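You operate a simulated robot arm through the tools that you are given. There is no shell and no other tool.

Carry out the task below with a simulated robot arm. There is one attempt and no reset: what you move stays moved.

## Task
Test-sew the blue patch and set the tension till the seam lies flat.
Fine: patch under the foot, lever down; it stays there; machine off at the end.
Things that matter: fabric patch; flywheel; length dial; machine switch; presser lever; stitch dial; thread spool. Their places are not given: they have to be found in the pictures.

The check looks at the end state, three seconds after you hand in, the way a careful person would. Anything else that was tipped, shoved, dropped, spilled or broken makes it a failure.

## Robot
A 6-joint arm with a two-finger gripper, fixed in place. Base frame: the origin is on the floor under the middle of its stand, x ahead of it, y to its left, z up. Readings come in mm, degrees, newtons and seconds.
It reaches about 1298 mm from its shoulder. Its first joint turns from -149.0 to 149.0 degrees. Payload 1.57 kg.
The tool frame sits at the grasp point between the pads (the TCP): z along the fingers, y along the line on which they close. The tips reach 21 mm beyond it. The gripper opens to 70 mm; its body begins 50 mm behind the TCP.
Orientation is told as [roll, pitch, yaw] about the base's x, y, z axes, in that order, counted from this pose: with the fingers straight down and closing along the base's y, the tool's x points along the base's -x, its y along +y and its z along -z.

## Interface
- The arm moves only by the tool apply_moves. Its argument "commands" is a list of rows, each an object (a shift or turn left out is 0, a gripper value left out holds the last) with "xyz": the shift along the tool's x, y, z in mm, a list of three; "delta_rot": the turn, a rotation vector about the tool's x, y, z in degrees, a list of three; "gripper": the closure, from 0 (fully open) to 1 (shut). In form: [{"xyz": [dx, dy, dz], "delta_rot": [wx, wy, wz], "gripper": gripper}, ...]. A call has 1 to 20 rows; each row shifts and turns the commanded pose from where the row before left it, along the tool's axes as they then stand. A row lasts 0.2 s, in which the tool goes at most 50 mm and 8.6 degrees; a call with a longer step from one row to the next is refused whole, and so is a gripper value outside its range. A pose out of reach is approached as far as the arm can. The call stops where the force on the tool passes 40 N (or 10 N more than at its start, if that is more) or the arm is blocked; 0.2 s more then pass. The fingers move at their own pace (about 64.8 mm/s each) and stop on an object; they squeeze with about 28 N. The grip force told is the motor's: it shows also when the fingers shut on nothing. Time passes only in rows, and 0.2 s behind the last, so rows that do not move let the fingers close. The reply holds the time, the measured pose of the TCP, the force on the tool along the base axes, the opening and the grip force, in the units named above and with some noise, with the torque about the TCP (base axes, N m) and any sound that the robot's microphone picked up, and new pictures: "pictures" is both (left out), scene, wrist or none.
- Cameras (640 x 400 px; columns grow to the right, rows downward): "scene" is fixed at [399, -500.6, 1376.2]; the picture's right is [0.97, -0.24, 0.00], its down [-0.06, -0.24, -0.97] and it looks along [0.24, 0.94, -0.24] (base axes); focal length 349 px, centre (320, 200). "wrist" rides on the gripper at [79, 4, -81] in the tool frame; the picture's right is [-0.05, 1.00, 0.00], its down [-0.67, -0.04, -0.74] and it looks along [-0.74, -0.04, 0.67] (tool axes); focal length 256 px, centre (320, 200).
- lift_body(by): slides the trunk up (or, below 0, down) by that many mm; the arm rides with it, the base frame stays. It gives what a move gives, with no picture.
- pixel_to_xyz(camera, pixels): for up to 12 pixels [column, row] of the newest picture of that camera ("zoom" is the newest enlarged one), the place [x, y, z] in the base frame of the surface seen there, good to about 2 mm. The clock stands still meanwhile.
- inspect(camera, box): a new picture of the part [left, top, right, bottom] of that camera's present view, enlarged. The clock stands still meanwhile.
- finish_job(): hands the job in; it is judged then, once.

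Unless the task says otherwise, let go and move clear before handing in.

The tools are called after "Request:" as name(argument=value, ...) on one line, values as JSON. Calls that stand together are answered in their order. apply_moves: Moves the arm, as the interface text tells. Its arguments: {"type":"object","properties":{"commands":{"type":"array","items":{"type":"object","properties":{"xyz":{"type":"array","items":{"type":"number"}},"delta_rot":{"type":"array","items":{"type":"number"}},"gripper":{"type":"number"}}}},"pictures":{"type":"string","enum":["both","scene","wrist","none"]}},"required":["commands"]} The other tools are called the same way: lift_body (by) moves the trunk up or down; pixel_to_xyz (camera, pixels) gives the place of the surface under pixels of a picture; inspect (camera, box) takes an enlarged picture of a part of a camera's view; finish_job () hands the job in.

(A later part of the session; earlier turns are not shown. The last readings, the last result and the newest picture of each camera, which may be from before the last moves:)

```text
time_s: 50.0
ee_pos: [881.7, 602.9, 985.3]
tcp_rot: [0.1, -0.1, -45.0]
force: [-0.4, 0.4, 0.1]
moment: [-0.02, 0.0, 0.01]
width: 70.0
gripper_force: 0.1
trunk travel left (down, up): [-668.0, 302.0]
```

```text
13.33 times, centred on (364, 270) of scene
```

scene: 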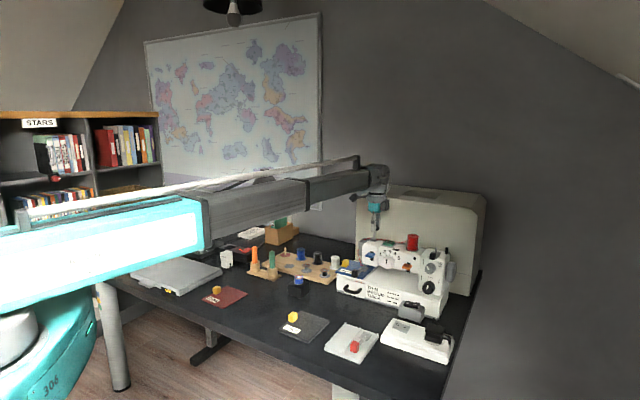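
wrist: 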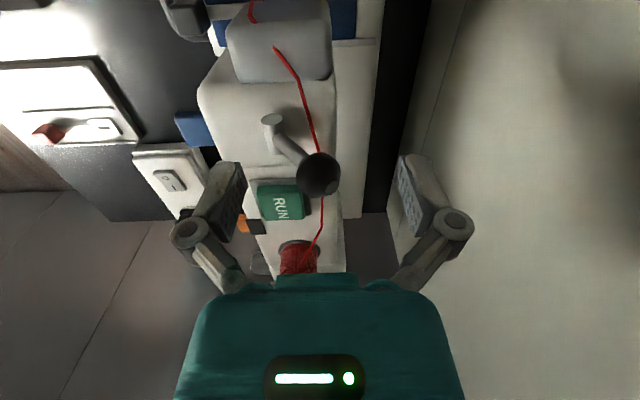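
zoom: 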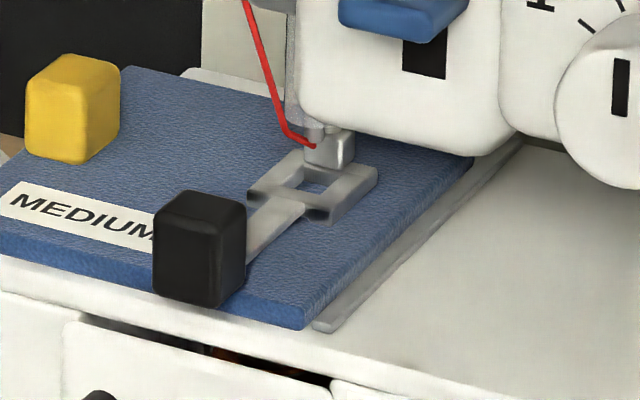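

The foot rests on the patch (foot top dropped from 832 to 821) and the lever is at its back stop. Now I'll rise clear, turn to yaw 45 with the gripper closed, and move in front of the machine switch.

Request:
lift_body(by=150)

Request:
apply_moves(commands=[{"xyz": [-33.5, -21.9, 0], "gripper": 1}, {"xyz": [-33.5, -21.9, 0], "gripper": 1}, {"xyz": [-33.5, -21.9, 0]}, {"xyz": [-33.5, -21.9, 0]}, {"xyz": [-33.5, -21.9, 0]}, {"xyz": [-33.5, -21.9, 0]}, {}], pictures="none")

Request:
apply_moves(commands=[{"delta_rot": [0, 0, -8.18]}, {"delta_rot": [0, 0, -8.18]}, {"delta_rot": [0, 0, -8.18]}, {"delta_rot": [0, 0, -8.18]}, {"delta_rot": [0, 0, -8.18]}, {"delta_rot": [0, 0, -8.18]}, {"delta_rot": [0, 0, -8.18]}, {"delta_rot": [0, 0, -8.18]}, {"delta_rot": [0, 0, -8.18]}, {"delta_rot": [0, 0, -8.18]}, {"delta_rot": [0, 0, -8.2]}, {}], pictures="both")

```text
time_s: 51.8
ee_pos: [881.9, 603.4, 1135.6]
tcp_rot: [0.3, 0.0, -45.1]
force: [0.1, -0.3, 0.6]
moment: [-0.03, 0.02, -0.02]
width: 69.9
gripper_force: 0.1
trunk travel left (down, up): [-818.0, 152.0]
```

```text
time_s: 53.4
ee_pos: [930.6, 367.4, 1136.1]
tcp_rot: [0.1, 0.0, -44.9]
force: [-0.1, -1.3, -0.4]
moment: [-0.01, -0.05, -0.02]
width: 0.3
gripper_force: 28.2
trunk travel left (down, up): [-818.0, 152.0]
```

```text
time_s: 56.0
ee_pos: [930.9, 368.6, 1135.9]
tcp_rot: [-0.1, -0.1, 45.1]
force: [0.7, -0.4, 0.2]
moment: [0.01, 0.01, -0.02]
width: 0.2
gripper_force: 27.8
trunk travel left (down, up): [-818.0, 152.0]
```

scene: 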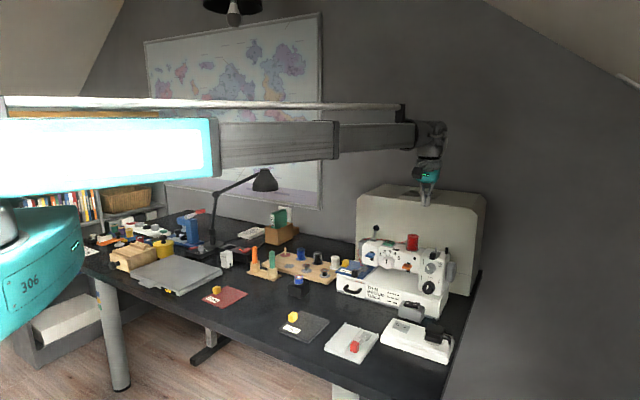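
wrist: 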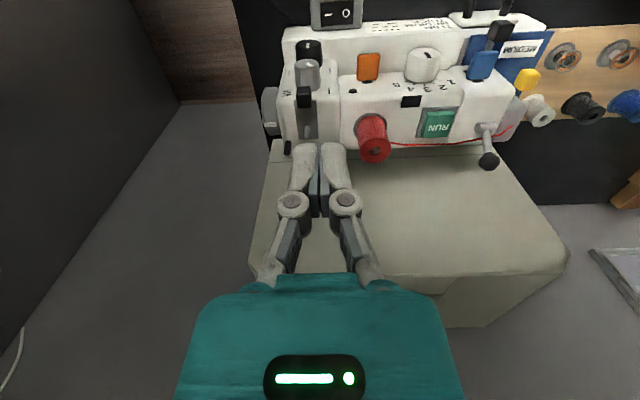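

The switch is visible at wrist (335,14). I'll tilt the tool 30° so the body leans away from the machine's dials, then lower.

Request:
apply_moves(commands=[{"delta_rot": [0, -7.5, 0]}, {"delta_rot": [0, -7.5, 0]}, {"delta_rot": [0, -7.5, 0]}, {"delta_rot": [0, -7.5, 0]}, {}], pictures="none")

Request:
lift_body(by=-250)

Request:
apply_moves(commands=[{}], pictures="both")

```text
time_s: 57.1
ee_pos: [930.8, 368.3, 1161.6]
tcp_rot: [0.0, -30.3, 45.1]
force: [-0.4, -0.5, -0.1]
moment: [0.0, 0.02, -0.01]
width: 0.1
gripper_force: 27.7
out of reach, approached as far as the arm can: row 2, 3, 4
trunk travel left (down, up): [-818.0, 152.0]
```

```text
time_s: 59.7
ee_pos: [931.2, 368.0, 911.6]
tcp_rot: [-0.1, -30.2, 45.1]
force: [-0.8, -0.1, -0.6]
moment: [-0.02, 0.01, 0.01]
width: 0.0
gripper_force: 28.2
trunk travel left (down, up): [-568.0, 402.0]
```

```text
time_s: 60.1
ee_pos: [930.7, 367.7, 911.7]
tcp_rot: [0.0, -30.1, 45.1]
force: [0.5, -0.5, 0.1]
moment: [0.01, -0.01, -0.01]
width: 0.0
gripper_force: 28.3
trunk travel left (down, up): [-568.0, 402.0]
```

scene: 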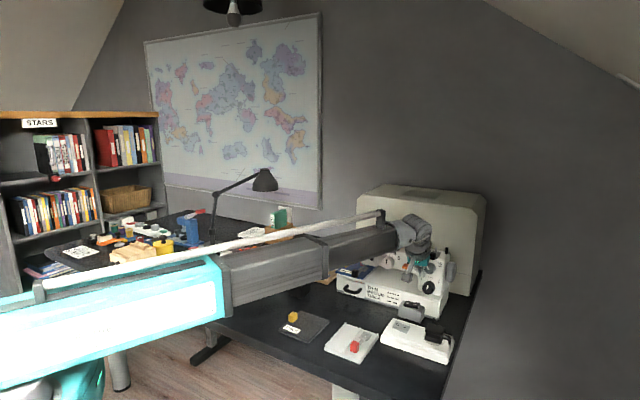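
wrist: 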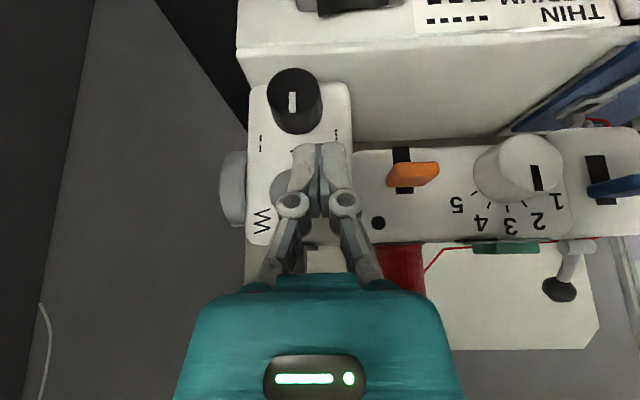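

The fingertip is about 12 mm in front of the dials. I'll lower to just above the switch and look.

Request:
lift_body(by=-75)

Request:
apply_moves(commands=[{}], pictures="both")

Request:
inspect(camera="scene", box=[376, 260, 456, 320])

```text
time_s: 61.2
ee_pos: [931.0, 368.4, 836.1]
tcp_rot: [-0.1, -30.2, 45.1]
force: [0.4, 0.2, -0.1]
moment: [0.01, -0.02, 0.0]
width: 0.1
gripper_force: 28.4
trunk travel left (down, up): [-493.0, 477.0]
```

```text
time_s: 61.6
ee_pos: [931.1, 368.0, 836.8]
tcp_rot: [-0.1, -30.2, 45.2]
force: [-0.8, 0.8, 0.7]
moment: [-0.01, 0.01, -0.02]
width: 0.0
gripper_force: 28.3
trunk travel left (down, up): [-493.0, 477.0]
```

scene: 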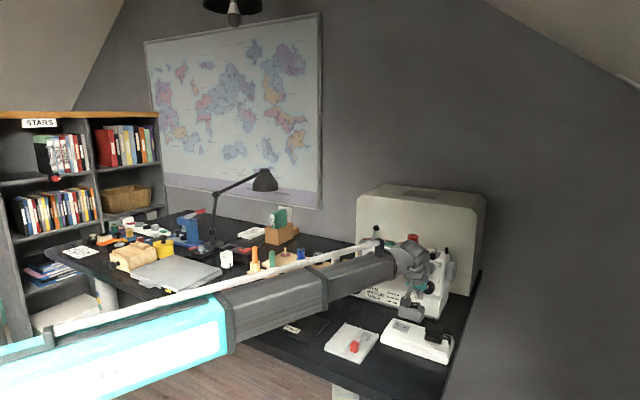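
wrist: 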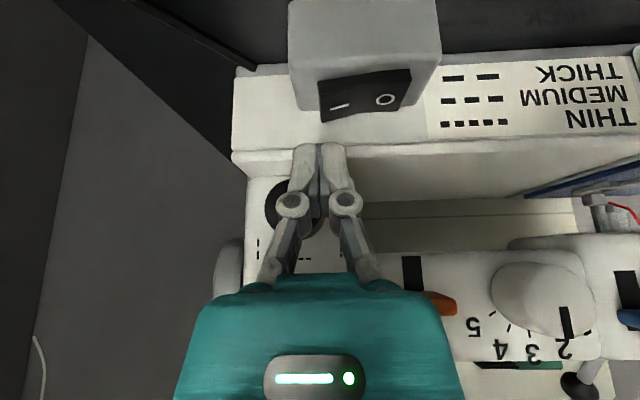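

```text
6.67 times, centred on (416, 290) of scene
```

zoom: 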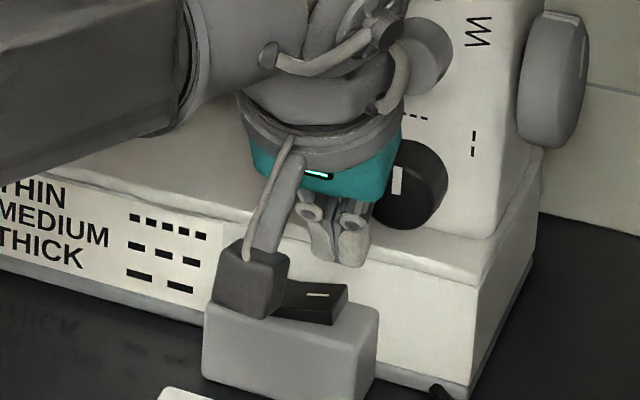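

The tip hovers ahead of the I half of the rocker at wrist (340,107). I'll shift 4 mm toward the rocker's middle and 3 mm in, then lower in small steps watching force.

Request:
apply_moves(commands=[{"xyz": [-2.6, 4, 1.5]}, {}], pictures="none")

Request:
lift_body(by=-15)

Request:
lift_body(by=-4)

Request:
apply_moves(commands=[{}], pictures="wrist")

```text
time_s: 62.2
ee_pos: [930.1, 373.1, 836.3]
tcp_rot: [-0.1, -30.1, 45.2]
force: [0.5, 0.1, -0.5]
moment: [0.0, -0.01, -0.01]
width: 0.0
gripper_force: 27.9
trunk travel left (down, up): [-493.0, 477.0]
```

```text
time_s: 62.9
ee_pos: [930.2, 373.5, 821.7]
tcp_rot: [-0.1, -30.2, 45.0]
force: [-0.2, -0.3, -0.3]
moment: [-0.04, 0.01, 0.03]
width: 0.3
gripper_force: 27.8
trunk travel left (down, up): [-478.0, 492.0]
```

```text
time_s: 63.4
ee_pos: [930.7, 372.5, 818.0]
tcp_rot: [-0.1, -30.1, 45.1]
force: [0.1, 0.3, 0.3]
moment: [0.02, -0.02, -0.01]
width: 0.0
gripper_force: 27.7
trunk travel left (down, up): [-474.0, 496.0]
```

```text
time_s: 63.8
ee_pos: [930.1, 373.0, 817.6]
tcp_rot: [-0.1, -30.2, 45.1]
force: [-0.8, 0.0, 0.7]
moment: [0.02, 0.0, 0.0]
width: 0.0
gripper_force: 28.0
trunk travel left (down, up): [-474.0, 496.0]
```

wrist: 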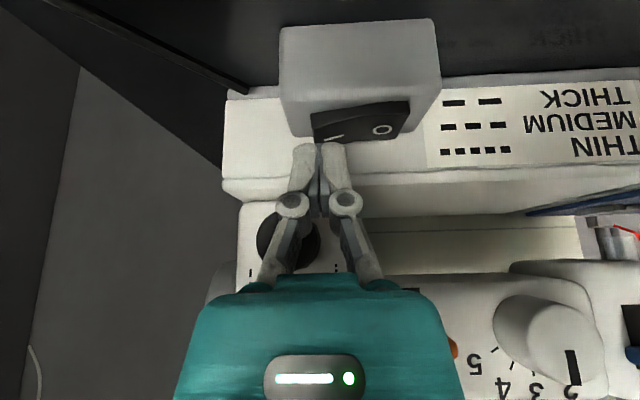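

The tip is right over the I end of the rocker. Lowering further in 2–3 mm steps.

Request:
lift_body(by=-3)

Request:
lift_body(by=-2)

Request:
lift_body(by=-2)

```text
time_s: 64.3
ee_pos: [930.0, 373.2, 814.7]
tcp_rot: [0.0, -30.2, 45.1]
force: [-0.4, 0.8, 0.5]
moment: [-0.02, 0.02, 0.02]
width: 0.0
gripper_force: 27.8
trunk travel left (down, up): [-471.0, 499.0]
```

```text
time_s: 64.8
ee_pos: [930.8, 372.5, 813.1]
tcp_rot: [-0.1, -30.2, 45.0]
force: [1.1, 0.3, 1.5]
moment: [-0.01, -0.03, 0.0]
width: 0.0
gripper_force: 28.1
trunk travel left (down, up): [-469.0, 501.0]
```

```text
time_s: 65.4
ee_pos: [930.0, 372.7, 810.3]
tcp_rot: [-0.1, -30.3, 45.1]
force: [0.3, 0.2, -0.9]
moment: [-0.02, -0.01, 0.0]
width: 0.0
gripper_force: 28.1
trunk travel left (down, up): [-467.0, 503.0]
```

No contact force yet at TCP 810; continuing down.

Request:
lift_body(by=-2)

Request:
lift_body(by=-2)

Request:
apply_moves(commands=[{}], pictures="wrist")

Request:
inspect(camera="wrist", box=[260, 60, 460, 185])

```text
time_s: 65.9
ee_pos: [930.6, 373.2, 809.0]
tcp_rot: [-0.1, -30.2, 45.0]
force: [1.6, -0.1, 5.3]
moment: [0.08, -0.03, 0.05]
width: 0.0
gripper_force: 27.6
trunk travel left (down, up): [-465.0, 505.0]
```

```text
time_s: 66.4
ee_pos: [930.9, 371.5, 809.1]
tcp_rot: [-0.1, -30.4, 45.0]
force: [7.8, 2.7, 22.3]
moment: [0.22, -0.08, -0.04]
width: 0.0
gripper_force: 28.3
trunk travel left (down, up): [-463.0, 507.0]
```

```text
time_s: 66.8
ee_pos: [930.4, 372.1, 808.6]
tcp_rot: [-0.3, -30.4, 45.1]
force: [10.0, 3.8, 26.4]
moment: [0.29, -0.14, -0.09]
width: 0.0
gripper_force: 28.1
trunk travel left (down, up): [-463.0, 507.0]
```

wrist: 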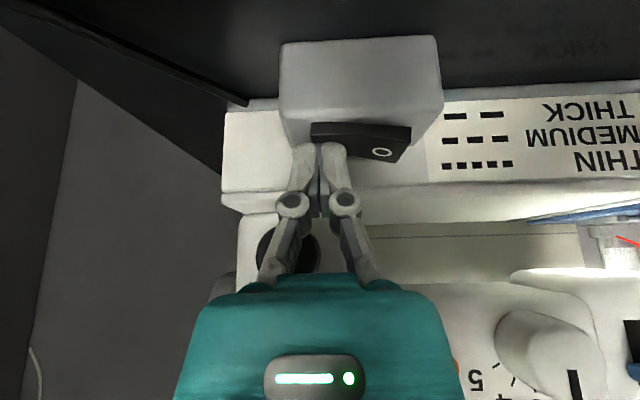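

```text
3.20 times, centred on (360, 122) of wrist
```

zoom: 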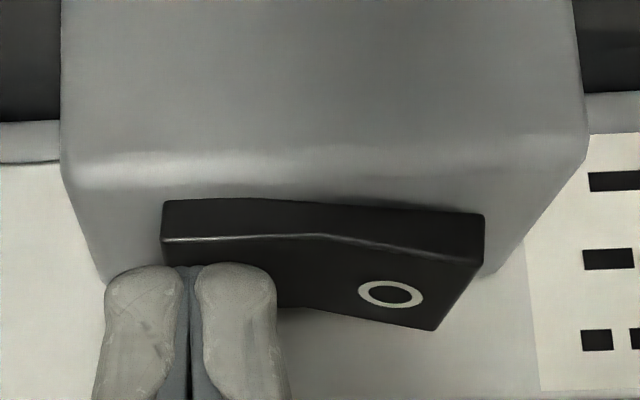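

The rocker tipped over (O end now raised) and light appears under the needle area at (560,270): the machine is on. I'll rise straight up and straighten the tool.

Request:
lift_body(by=300)

Request:
apply_moves(commands=[{"delta_rot": [0, 7.5, 0]}, {"delta_rot": [0, 7.5, 0]}, {"delta_rot": [0, 7.5, 0]}, {"delta_rot": [0, 7.5, 0]}, {}], pictures="both")

Request:
inspect(camera="scene", box=[330, 225, 458, 315])

```text
time_s: 69.8
ee_pos: [930.3, 373.6, 1108.0]
tcp_rot: [-0.1, -30.1, 45.1]
force: [-0.1, -0.8, -0.1]
moment: [-0.01, -0.02, 0.01]
width: 0.0
gripper_force: 28.2
trunk travel left (down, up): [-763.0, 207.0]
```

```text
time_s: 71.0
ee_pos: [929.3, 371.6, 1080.7]
tcp_rot: [-0.1, 0.0, 44.9]
force: [0.2, -0.3, 0.0]
moment: [-0.04, 0.02, -0.01]
width: 0.3
gripper_force: 28.4
out of reach, approached as far as the arm can: row 1, 2, 3
trunk travel left (down, up): [-763.0, 207.0]
```

scene: 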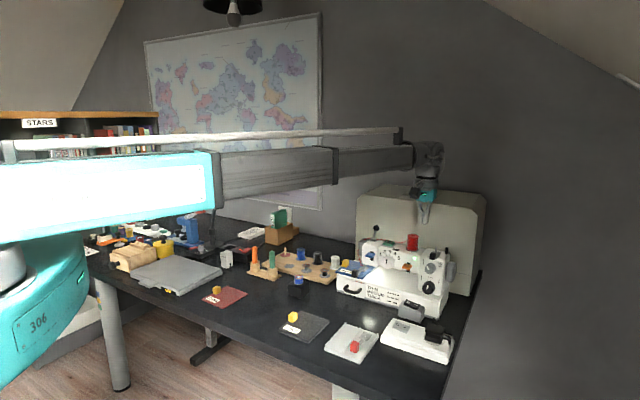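
wrist: 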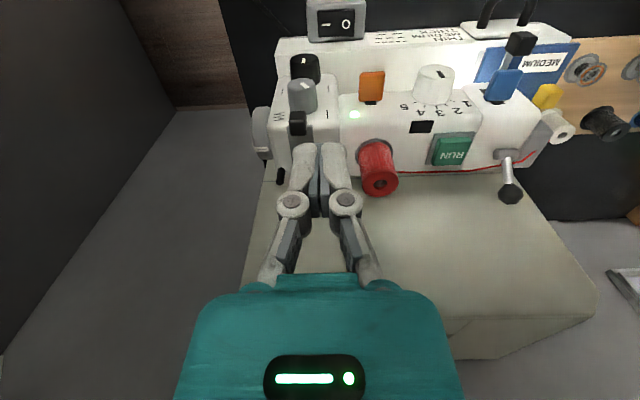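

```text
4.44 times, centred on (394, 270) of scene
```

zoom: 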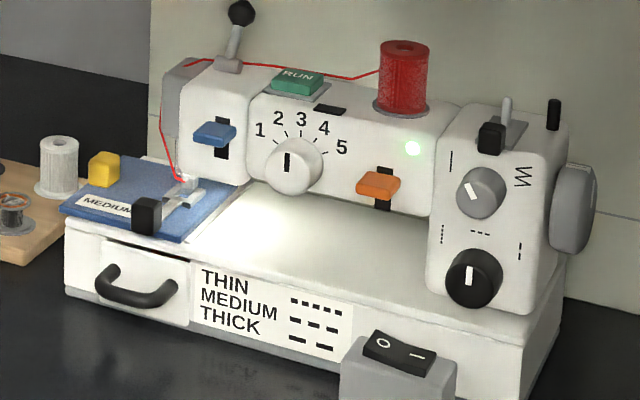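

The green LED at zoom (413,147) is on. Now I'll locate the RUN button exactly.

Request:
pixel_to_xyz(camera="zoom", pixels=[[300, 76], [280, 78], [318, 80], [290, 70], [405, 48], [405, 100], [240, 10], [330, 110], [472, 190], [475, 275]])

Request:
pixel_to_xyz(camera="wrist", pixels=[[452, 150], [436, 150], [470, 150], [452, 138], [452, 163], [380, 183], [510, 192], [355, 114]])

```text
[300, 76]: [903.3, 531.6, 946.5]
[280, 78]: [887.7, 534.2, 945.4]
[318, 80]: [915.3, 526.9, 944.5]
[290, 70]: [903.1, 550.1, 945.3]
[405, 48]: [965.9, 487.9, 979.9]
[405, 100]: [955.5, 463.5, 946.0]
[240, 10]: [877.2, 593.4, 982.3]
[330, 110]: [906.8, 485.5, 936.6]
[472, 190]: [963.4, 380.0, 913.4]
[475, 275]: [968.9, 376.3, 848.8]
```

```text
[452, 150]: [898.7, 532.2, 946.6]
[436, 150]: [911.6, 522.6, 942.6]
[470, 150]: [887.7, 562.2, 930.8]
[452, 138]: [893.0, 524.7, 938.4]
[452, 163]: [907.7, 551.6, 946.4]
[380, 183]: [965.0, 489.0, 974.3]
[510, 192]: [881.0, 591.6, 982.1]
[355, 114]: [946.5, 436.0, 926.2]
```

RUN's centre is near (901,535,946.5). I'll move above it and press straight down with the closed fingers.

Request:
apply_moves(commands=[{"xyz": [-23.9, 33.9, 0]}, {"xyz": [-23.9, 33.9, 0]}, {"xyz": [-23.9, 33.9, 0]}, {"xyz": [-23.9, 33.9, 0]}, {}], pictures="none")

Request:
lift_body(by=-95)

Request:
apply_moves(commands=[{}], pictures="both")

```text
time_s: 72.2
ee_pos: [899.2, 536.4, 1079.5]
tcp_rot: [-0.1, -0.2, 45.0]
force: [0.1, 0.7, 0.1]
moment: [-0.04, -0.02, -0.01]
width: 0.0
gripper_force: 27.9
trunk travel left (down, up): [-763.0, 207.0]
```

```text
time_s: 73.5
ee_pos: [898.7, 535.8, 987.1]
tcp_rot: [0.0, -0.3, 45.0]
force: [-0.5, 0.3, -0.2]
moment: [0.01, -0.03, 0.02]
width: 0.2
gripper_force: 28.3
trunk travel left (down, up): [-668.0, 302.0]
```

```text
time_s: 73.9
ee_pos: [899.1, 535.9, 986.3]
tcp_rot: [0.0, -0.2, 45.0]
force: [0.4, 0.5, 0.2]
moment: [0.01, -0.04, -0.02]
width: 0.0
gripper_force: 27.8
trunk travel left (down, up): [-668.0, 302.0]
```

scene: 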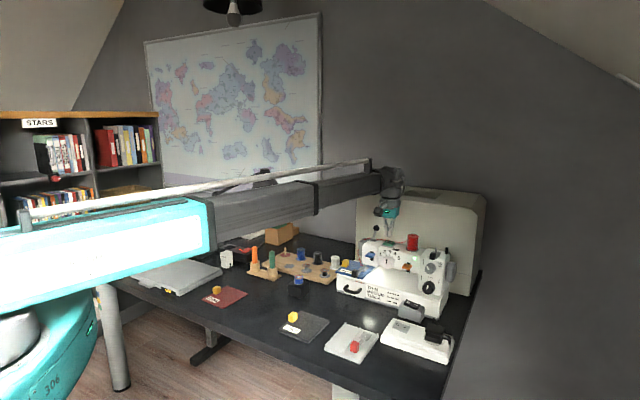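
wrist: 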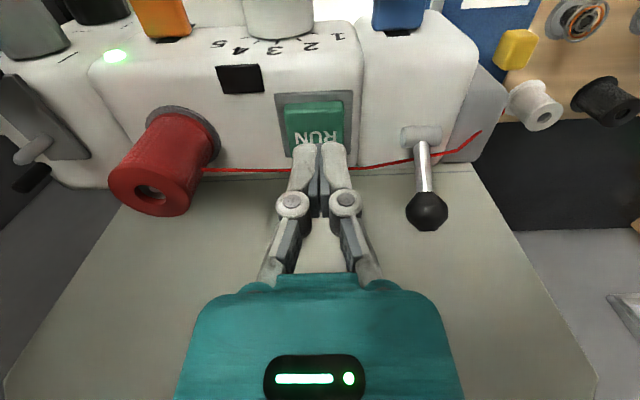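

RUN appears at (315,122) and the tip will land inside it. I'll shift 4 mm to the front and press down in steps.

Request:
apply_moves(commands=[{"xyz": [4, -1, 0]}, {}], pictures="none")

Request:
lift_body(by=-16)

Request:
lift_body(by=-2)

Request:
lift_body(by=-2)

```text
time_s: 74.5
ee_pos: [897.4, 532.6, 986.4]
tcp_rot: [0.0, -0.2, 45.0]
force: [-0.5, 0.6, 0.1]
moment: [-0.03, 0.01, -0.05]
width: 0.0
gripper_force: 27.9
trunk travel left (down, up): [-668.0, 302.0]
```

```text
time_s: 75.1
ee_pos: [896.5, 531.8, 970.0]
tcp_rot: [0.0, -0.2, 45.0]
force: [-0.5, -0.2, 0.0]
moment: [-0.03, 0.01, 0.0]
width: 0.0
gripper_force: 28.0
trunk travel left (down, up): [-652.0, 318.0]
```

```text
time_s: 75.7
ee_pos: [897.4, 532.5, 968.3]
tcp_rot: [-0.1, -0.2, 45.0]
force: [-0.3, 0.6, -0.9]
moment: [-0.02, -0.01, 0.0]
width: 0.0
gripper_force: 28.2
trunk travel left (down, up): [-650.0, 320.0]
```

```text
time_s: 76.2
ee_pos: [897.6, 532.0, 966.5]
tcp_rot: [-0.1, -0.2, 45.0]
force: [-0.4, -0.7, -0.3]
moment: [0.01, -0.06, 0.01]
width: 0.0
gripper_force: 28.7
trunk travel left (down, up): [-648.0, 322.0]
```

Tip is about at the button's top now; continuing to press down in 2 mm steps.

Request:
lift_body(by=-2)

Request:
lift_body(by=-2)

Request:
apply_moves(commands=[{}], pictures="wrist")

```text
time_s: 76.7
ee_pos: [896.8, 532.9, 964.0]
tcp_rot: [0.0, -0.1, 45.1]
force: [0.0, -0.1, 1.0]
moment: [0.01, 0.0, 0.0]
width: 5.9
gripper_force: 28.8
trunk travel left (down, up): [-646.0, 324.0]
heard: click
```

```text
time_s: 77.2
ee_pos: [897.6, 532.2, 962.1]
tcp_rot: [-0.1, -0.2, 45.0]
force: [0.6, 0.1, 2.7]
moment: [0.0, -0.02, -0.01]
width: 5.9
gripper_force: 29.0
trunk travel left (down, up): [-644.0, 326.0]
```

```text
time_s: 77.6
ee_pos: [896.8, 532.4, 963.0]
tcp_rot: [0.0, -0.2, 45.0]
force: [0.8, 0.1, 3.6]
moment: [0.0, 0.01, 0.02]
width: 5.9
gripper_force: 29.3
trunk travel left (down, up): [-644.0, 326.0]
```

wrist: 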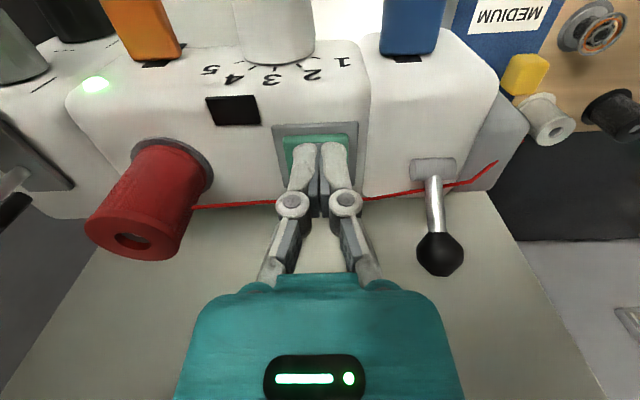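

A click was heard — RUN was pressed. I'll lift off and look at the seam.

Request:
lift_body(by=100)

Request:
apply_moves(commands=[{}], pictures="both")

Request:
inspect(camera="scene", box=[330, 225, 458, 315])

Request:
inspect(camera="scene", box=[340, 253, 388, 283])

```text
time_s: 78.9
ee_pos: [897.8, 532.6, 1061.6]
tcp_rot: [-0.1, -0.3, 45.0]
force: [0.6, 0.0, -0.4]
moment: [-0.02, 0.01, 0.03]
width: 0.0
gripper_force: 28.5
trunk travel left (down, up): [-744.0, 226.0]
```

```text
time_s: 79.3
ee_pos: [897.2, 532.4, 1063.1]
tcp_rot: [0.0, -0.3, 45.0]
force: [-0.1, -0.1, 0.5]
moment: [0.01, 0.0, -0.03]
width: 0.0
gripper_force: 29.1
trunk travel left (down, up): [-744.0, 226.0]
```

scene: 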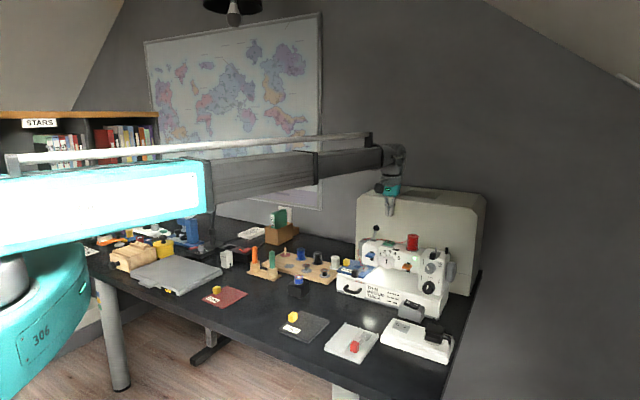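
wrist: 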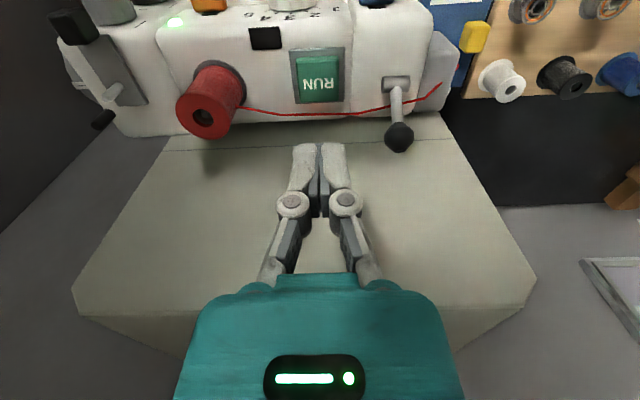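

```text
4.44 times, centred on (394, 270) of scene
```

zoom: 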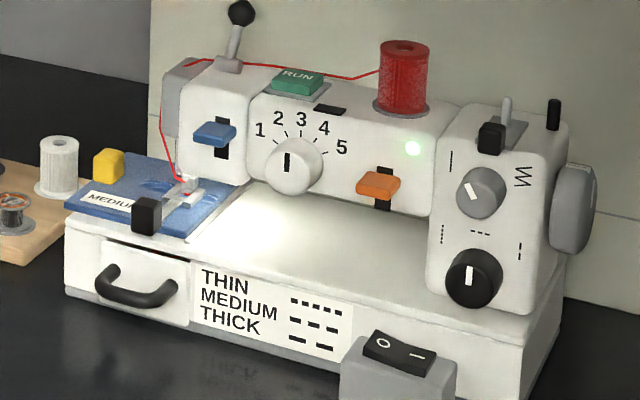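

```text
13.33 times, centred on (364, 268) of scene
```

zoom: 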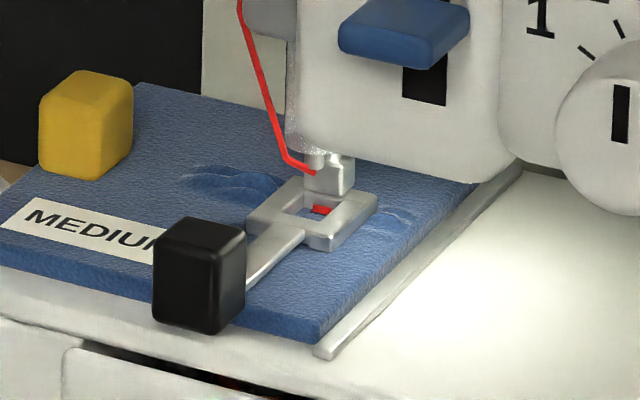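

After the run the cloth shows raised ripples at zoom (235,180) and (390,220) — the seam is puckered — and the patch has fed along a bit. I'll look closer and measure the patch.

Request:
pixel_to_xyz(camera="zoom", pixels=[[318, 340], [318, 325], [470, 195], [85, 75], [10, 240], [235, 180], [390, 225], [300, 260], [100, 100], [140, 90], [320, 210], [200, 230]])

Request:
inspect(camera="scene", box=[350, 260, 374, 275])

```text
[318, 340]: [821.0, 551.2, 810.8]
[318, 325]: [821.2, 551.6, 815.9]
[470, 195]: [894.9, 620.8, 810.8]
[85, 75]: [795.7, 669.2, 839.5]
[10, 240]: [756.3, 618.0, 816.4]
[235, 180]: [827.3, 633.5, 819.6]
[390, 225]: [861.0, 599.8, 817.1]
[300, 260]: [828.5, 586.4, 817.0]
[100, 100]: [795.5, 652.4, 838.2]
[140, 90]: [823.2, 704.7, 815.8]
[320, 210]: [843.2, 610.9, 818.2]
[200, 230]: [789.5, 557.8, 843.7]
```

```text
16.00 times, centred on (362, 268) of scene
```

zoom: 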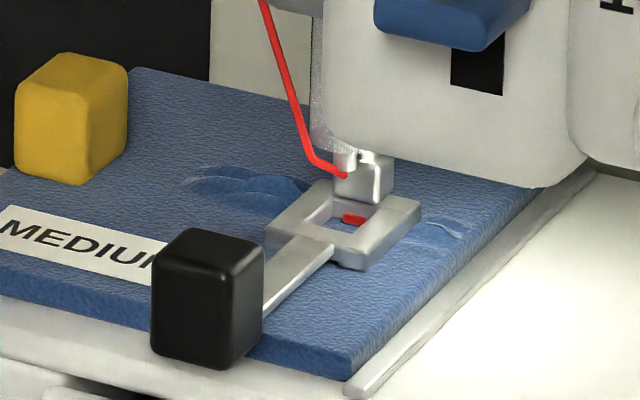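

The front right corner moved from t=961 to t=970 (one feed step), s unchanged. The ripples mean the thread pulls too tight, so the tension should go lower. I'll measure the tension dial's outline for a horizontal grasp.

Request:
inspect(camera="scene", box=[370, 243, 410, 273])

Request:
pixel_to_xyz(camera="zoom", pixels=[[270, 235], [215, 265], [340, 265], [280, 330], [270, 285], [330, 220], [300, 190], [360, 300], [250, 170], [420, 250], [330, 160], [200, 300]])

```text
13.33 times, centred on (390, 258) of scene
```

zoom: 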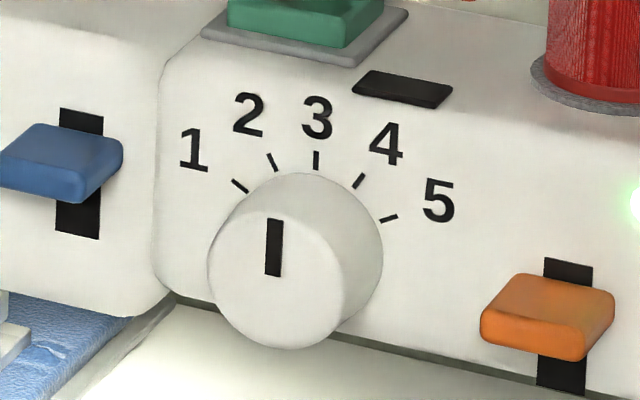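

```text
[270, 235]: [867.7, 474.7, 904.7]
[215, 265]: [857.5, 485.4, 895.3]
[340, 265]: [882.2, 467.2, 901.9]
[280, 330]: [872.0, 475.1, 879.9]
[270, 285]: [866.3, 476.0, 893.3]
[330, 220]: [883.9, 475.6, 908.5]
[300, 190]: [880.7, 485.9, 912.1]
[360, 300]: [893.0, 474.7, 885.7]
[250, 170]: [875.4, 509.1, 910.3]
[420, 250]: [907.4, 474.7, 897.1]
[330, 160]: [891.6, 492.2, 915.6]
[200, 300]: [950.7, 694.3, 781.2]
```

The dial's front face is at t≈949.5, centre s≈279, z≈895, diameter ~37 mm, protruding 29 mm from the face. I'll back off in front of the machine, tilt the tool to horizontal in free air.

Request:
apply_moves(commands=[{"xyz": [37.7, -5.3, 0]}, {"xyz": [37.7, -5.3, 0]}, {"xyz": [37.7, -5.3, 0]}, {"xyz": [37.7, -5.3, 0]}, {}], pictures="none")

Request:
apply_moves(commands=[{"delta_rot": [0, -8.18, 0]}, {"delta_rot": [0, -8.18, 0]}, {"delta_rot": [0, -8.18, 0]}, {"delta_rot": [0, -8.18, 0]}, {"delta_rot": [0, -8.18, 0]}, {"delta_rot": [0, -8.18, 0]}, {"delta_rot": [0, -8.18, 0]}, {"delta_rot": [0, -8.18, 0]}, {"delta_rot": [0, -8.18, 0]}, {"delta_rot": [0, -8.18, 0]}, {"delta_rot": [0, -8.2, 0]}, {}], pictures="both")

```text
time_s: 80.5
ee_pos: [805.1, 408.9, 1060.6]
tcp_rot: [-0.1, -0.3, 45.0]
force: [0.2, -0.5, -0.1]
moment: [0.01, 0.0, 0.0]
width: 0.0
gripper_force: 29.7
trunk travel left (down, up): [-744.0, 226.0]
```

```text
time_s: 83.1
ee_pos: [805.8, 410.4, 1248.9]
tcp_rot: [-152.0, -89.8, -163.0]
force: [0.4, 0.5, 0.1]
moment: [-0.02, 0.01, 0.03]
width: 0.0
gripper_force: 28.5
out of reach, approached as far as the arm can: row 2, 3, 4, 5, 6, 7, 8, 9, 10, 11
trunk travel left (down, up): [-744.0, 226.0]
```

scene: 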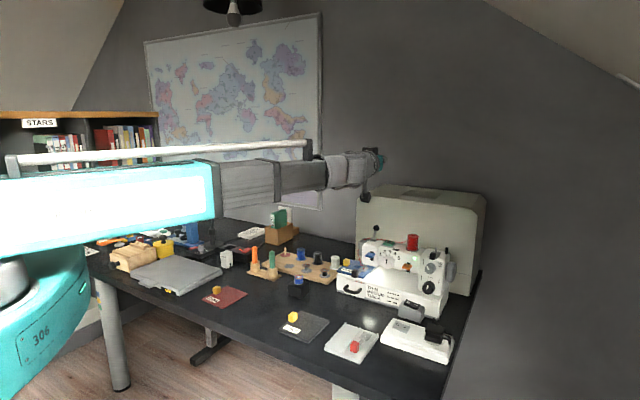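
wrist: 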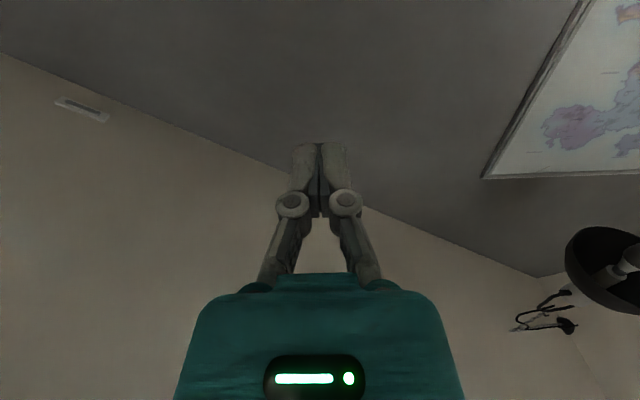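

The tool is now horizontal, pointing at the machine from t≈860. I'll set a 50 mm opening and lower the trunk in two stages.

Request:
lift_body(by=-280)

Request:
apply_moves(commands=[{"gripper": 0.28}, {"gripper": 0.28}, {"gripper": 0.28}], pictures="both")

```text
time_s: 86.0
ee_pos: [804.7, 410.0, 968.8]
tcp_rot: [-151.3, -89.9, -163.6]
force: [-0.2, 0.1, 0.9]
moment: [0.0, -0.01, 0.04]
width: 0.0
gripper_force: 28.9
trunk travel left (down, up): [-464.0, 506.0]
```

```text
time_s: 86.8
ee_pos: [805.5, 410.3, 969.0]
tcp_rot: [-151.1, -89.9, -164.1]
force: [0.1, -0.7, -0.5]
moment: [-0.01, 0.02, -0.02]
width: 50.1
gripper_force: 0.1
trunk travel left (down, up): [-464.0, 506.0]
```

scene: 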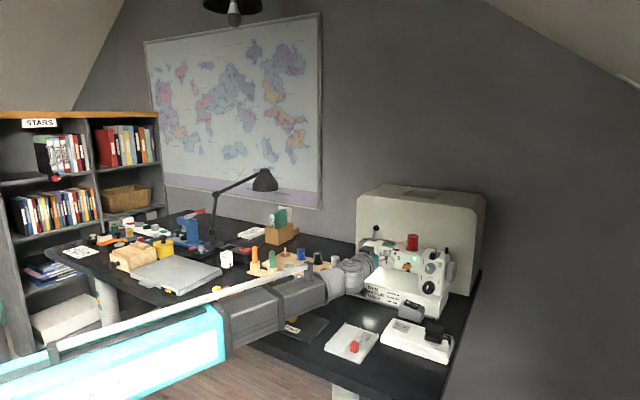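
wrist: 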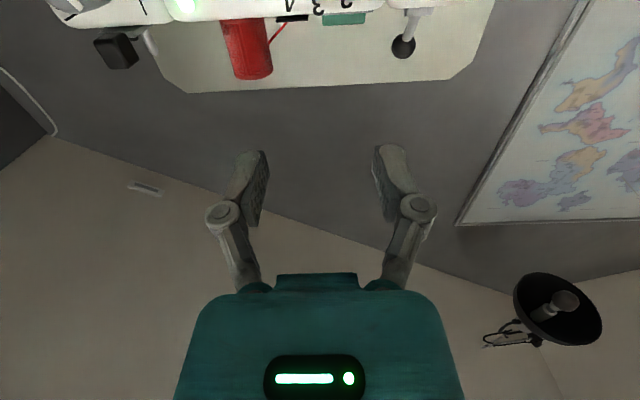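

Clear so far. Lower 74 mm more so the TCP is at the dial's height.

Request:
lift_body(by=-74)

Request:
apply_moves(commands=[{}], pictures="both")

Request:
inspect(camera="scene", box=[330, 225, 458, 315])

```text
time_s: 87.9
ee_pos: [805.0, 410.9, 895.5]
tcp_rot: [-151.3, -90.0, -163.8]
force: [-0.1, -0.8, 0.4]
moment: [-0.01, -0.02, 0.0]
width: 50.4
gripper_force: 0.1
trunk travel left (down, up): [-390.0, 580.0]
```

```text
time_s: 88.3
ee_pos: [804.9, 410.2, 895.7]
tcp_rot: [-151.0, -90.0, -164.0]
force: [-0.4, 0.8, 0.1]
moment: [0.0, -0.03, -0.02]
width: 50.4
gripper_force: 0.1
trunk travel left (down, up): [-390.0, 580.0]
```

scene: 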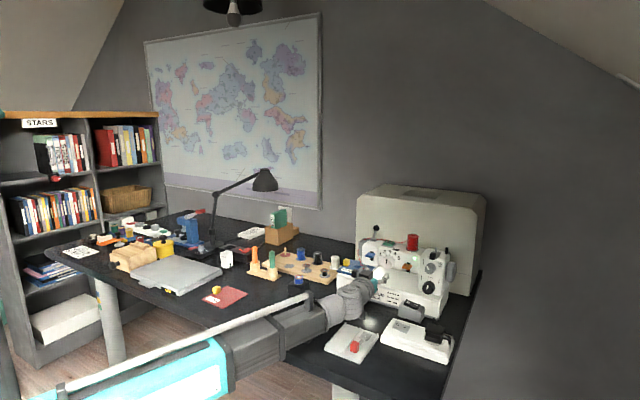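
wrist: 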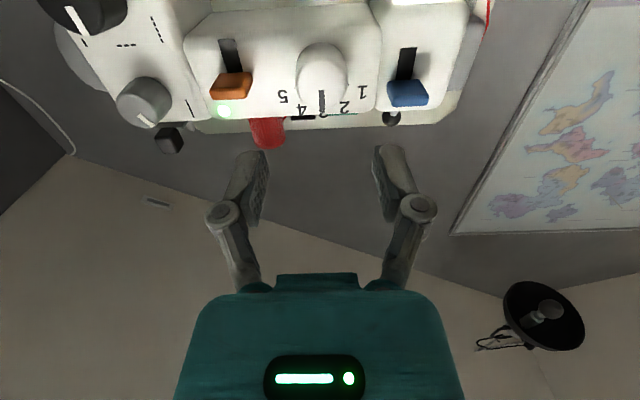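

```text
4.44 times, centred on (394, 270) of scene
```

zoom: 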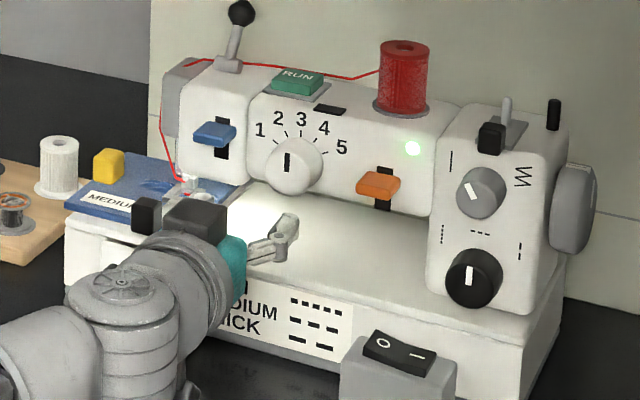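

The dial is at wrist (322,65–113), aligned with the tool axis within a few mm. I'll measure its face centre and edges from here.

Request:
inspect(camera="wrist", box=[240, 20, 400, 130])

Request:
pixel_to_xyz(camera="wrist", pixels=[[322, 88], [322, 92], [302, 85], [342, 85], [322, 112], [322, 65], [300, 75], [345, 75], [235, 88], [405, 95], [322, 50], [322, 80]])

```text
3.64 times, centred on (320, 75) of wrist
```

zoom: 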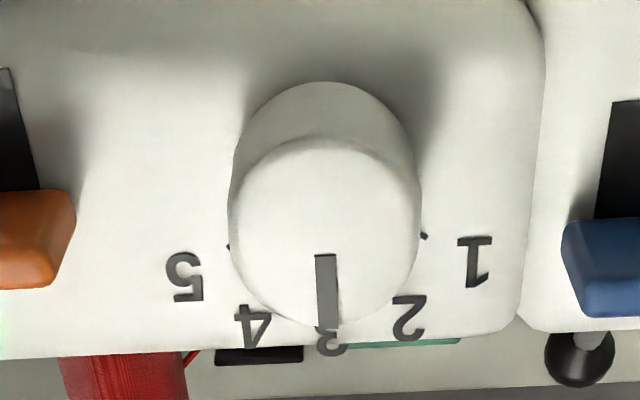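

```text
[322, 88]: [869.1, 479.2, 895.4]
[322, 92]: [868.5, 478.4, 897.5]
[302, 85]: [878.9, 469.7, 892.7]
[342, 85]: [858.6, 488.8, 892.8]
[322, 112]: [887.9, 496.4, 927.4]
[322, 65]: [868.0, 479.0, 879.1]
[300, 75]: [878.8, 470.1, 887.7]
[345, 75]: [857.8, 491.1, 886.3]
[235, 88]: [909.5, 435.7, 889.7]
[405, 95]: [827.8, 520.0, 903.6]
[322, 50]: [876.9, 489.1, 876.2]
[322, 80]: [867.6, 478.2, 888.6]
```

Face centre is at s≈275.6, z≈891.7, radius ~18. I'll correct by 3.5 mm sideways and 4 mm down, then advance 80 mm with the fingers open around it.

Request:
lift_body(by=-4)

Request:
apply_moves(commands=[{"xyz": [0, 3.5, 0]}, {"xyz": [0, 0, 25]}, {"xyz": [0, 0, 25]}, {"xyz": [0, 0, 20]}, {}], pictures="both")

Request:
inspect(camera="scene", box=[350, 235, 430, 285])

```text
time_s: 88.8
ee_pos: [803.9, 410.0, 891.7]
tcp_rot: [-151.1, -89.9, -163.9]
force: [-0.7, 0.2, -0.7]
moment: [-0.03, -0.04, -0.01]
width: 50.2
gripper_force: 0.0
trunk travel left (down, up): [-386.0, 584.0]
```

```text
time_s: 90.0
ee_pos: [850.0, 462.3, 889.4]
tcp_rot: [-147.0, -89.9, -168.0]
force: [-0.1, -0.4, 0.9]
moment: [0.02, -0.01, 0.02]
width: 50.8
gripper_force: 0.0
trunk travel left (down, up): [-386.0, 584.0]
```

scene: 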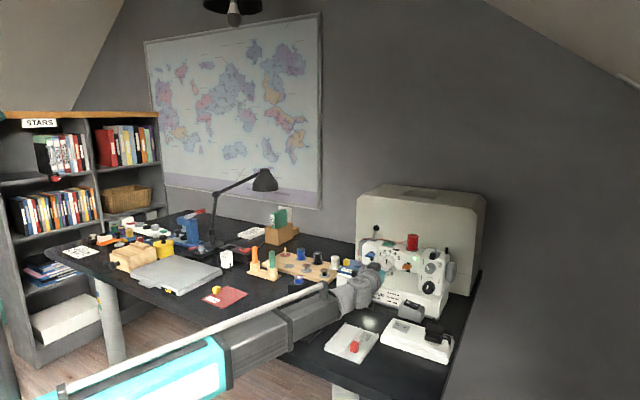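
wrist: 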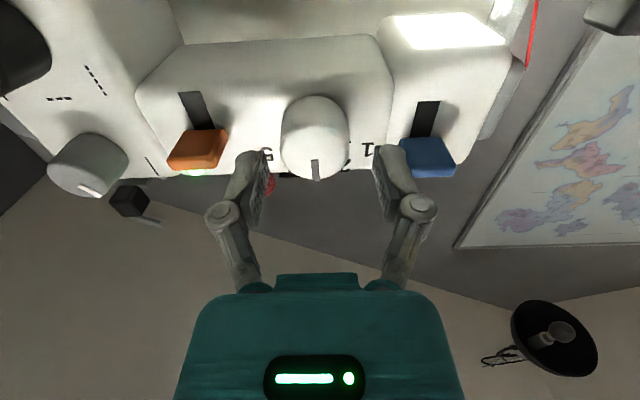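

```text
8.00 times, centred on (390, 260) of scene
```

zoom: 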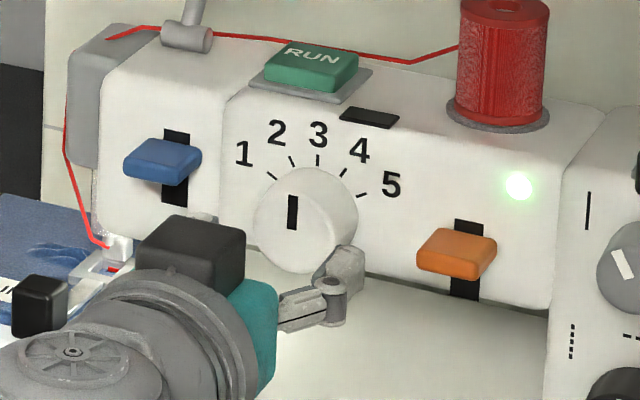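

The dial sits between the fingers but about 3 mm toward the left finger (col 316). I'll recentre and advance 22 mm.

Request:
lift_body(by=2)

Request:
apply_moves(commands=[{"xyz": [0, -2.5, 0]}, {"xyz": [0, 0, 8]}, {"xyz": [0, 0, 8]}, {"xyz": [0, 0, 6]}, {}], pictures="both")

Request:
inspect(camera="scene", box=[350, 235, 430, 285])

Request:
inspect(camera="wrist", box=[220, 100, 420, 240])

```text
time_s: 90.5
ee_pos: [850.2, 463.0, 892.7]
tcp_rot: [-147.9, -89.9, -167.2]
force: [0.1, -0.9, -0.8]
moment: [-0.02, -0.01, 0.0]
width: 50.3
gripper_force: 0.1
trunk travel left (down, up): [-388.0, 582.0]
```

```text
time_s: 91.7
ee_pos: [869.3, 475.1, 892.6]
tcp_rot: [-162.6, -89.8, -152.3]
force: [-0.6, -0.6, -0.3]
moment: [-0.01, -0.02, 0.01]
width: 50.4
gripper_force: 0.0
trunk travel left (down, up): [-388.0, 582.0]
```

scene: 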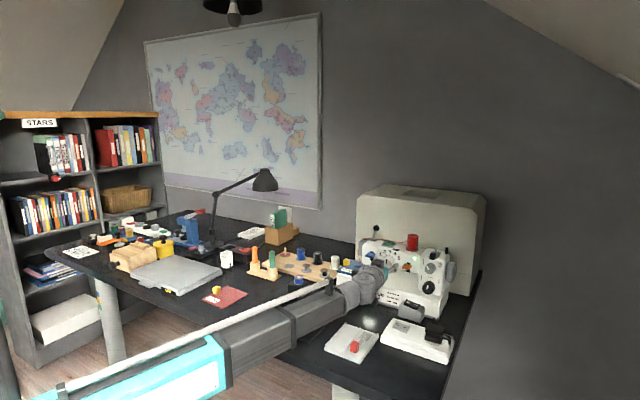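
wrist: 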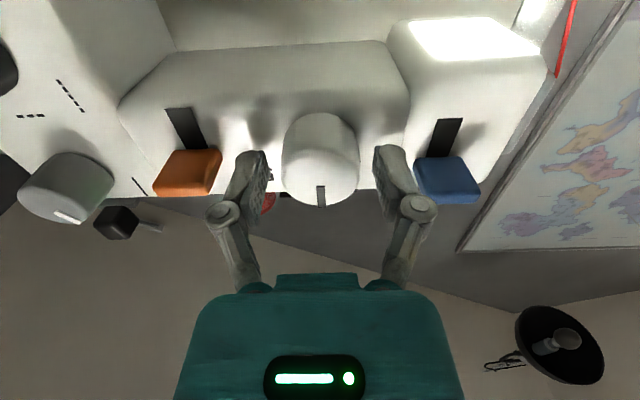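

```text
8.00 times, centred on (390, 260) of scene
```

zoom: 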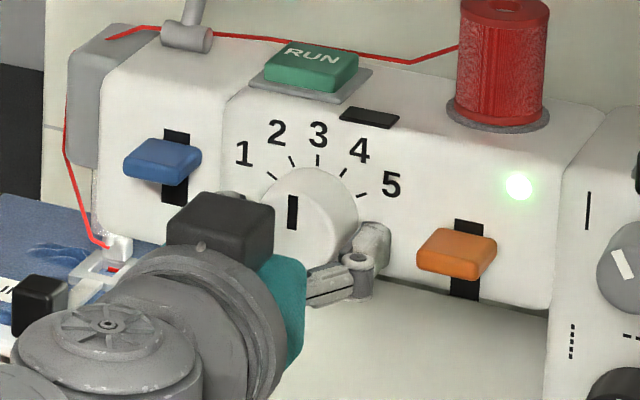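

```text
2.86 times, centred on (320, 170) of wrist
```

zoom: 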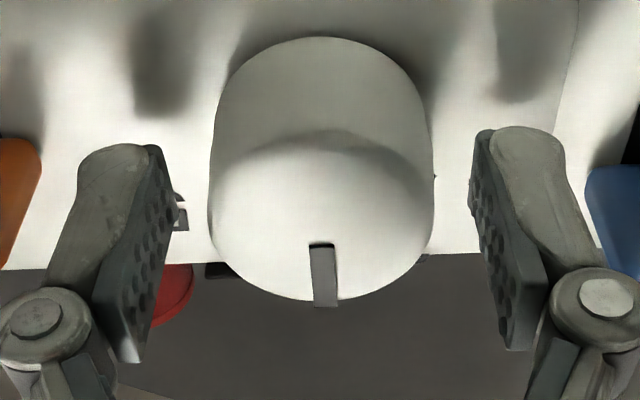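

The dial is centred between the pads (zoom 210–433 vs pads 170/475). I'll close and turn it counter-clockwise (toward 2) by about 30°.

Request:
apply_moves(commands=[{"gripper": 0.5}, {"gripper": 0.6}, {"gripper": 0.7}, {"gripper": 0.7}], pictures="wrist")

```text
time_s: 92.7
ee_pos: [868.6, 475.2, 893.8]
tcp_rot: [-161.3, -89.8, -153.8]
force: [1.0, 0.1, 0.4]
moment: [0.02, 0.0, -0.05]
width: 37.0
gripper_force: 31.8
trunk travel left (down, up): [-388.0, 582.0]
```

wrist: 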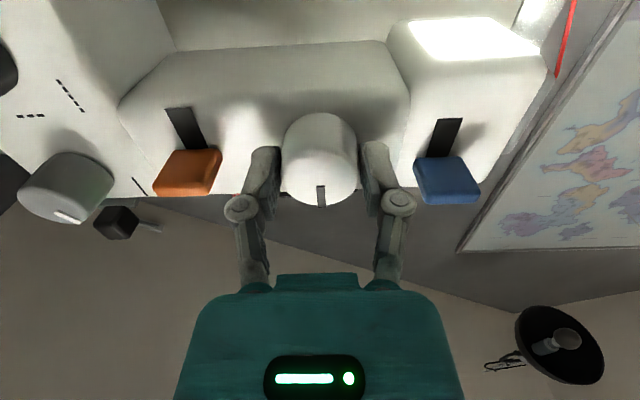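

Gripped at 37.0 mm without side force. Turning about the tool axis by -30°.

Request:
apply_moves(commands=[{"delta_rot": [0, 0, -5]}, {"delta_rot": [0, 0, -5]}, {"delta_rot": [0, 0, -5]}, {"delta_rot": [0, 0, -5]}, {"delta_rot": [0, 0, -5]}, {"delta_rot": [0, 0, -5]}, {}], pictures="both")

Request:
inspect(camera="scene", box=[360, 240, 420, 280])

```text
time_s: 94.3
ee_pos: [868.5, 474.6, 893.2]
tcp_rot: [-90.2, -59.9, 135.1]
force: [13.0, -0.9, 11.3]
moment: [0.11, -0.15, -0.07]
width: 37.1
gripper_force: 31.7
trunk travel left (down, up): [-388.0, 582.0]
```

scene: 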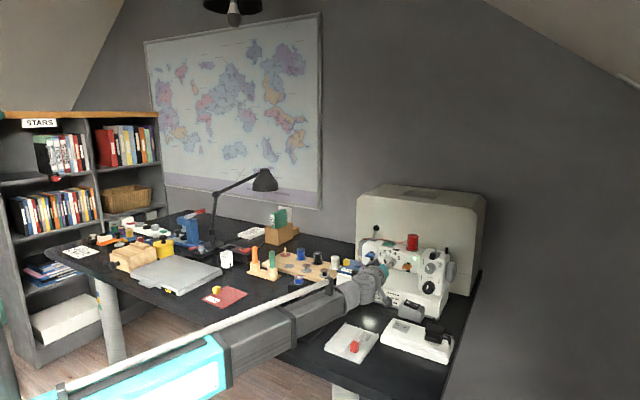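
wrist: 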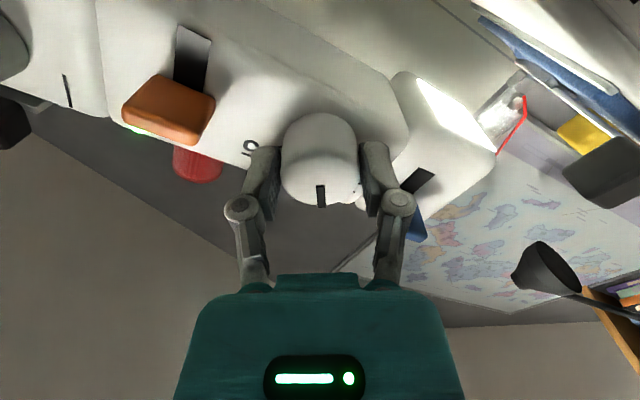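

```text
10.00 times, centred on (390, 260) of scene
```

zoom: 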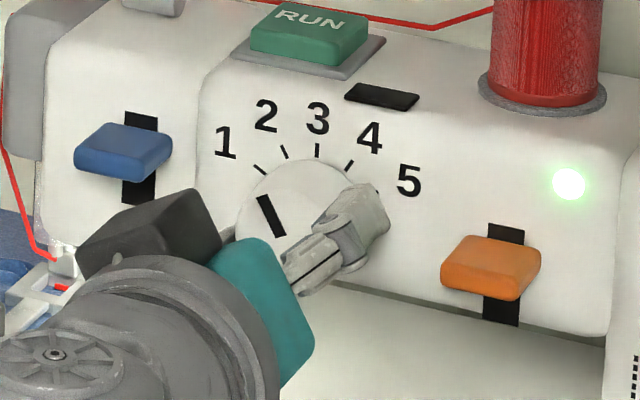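

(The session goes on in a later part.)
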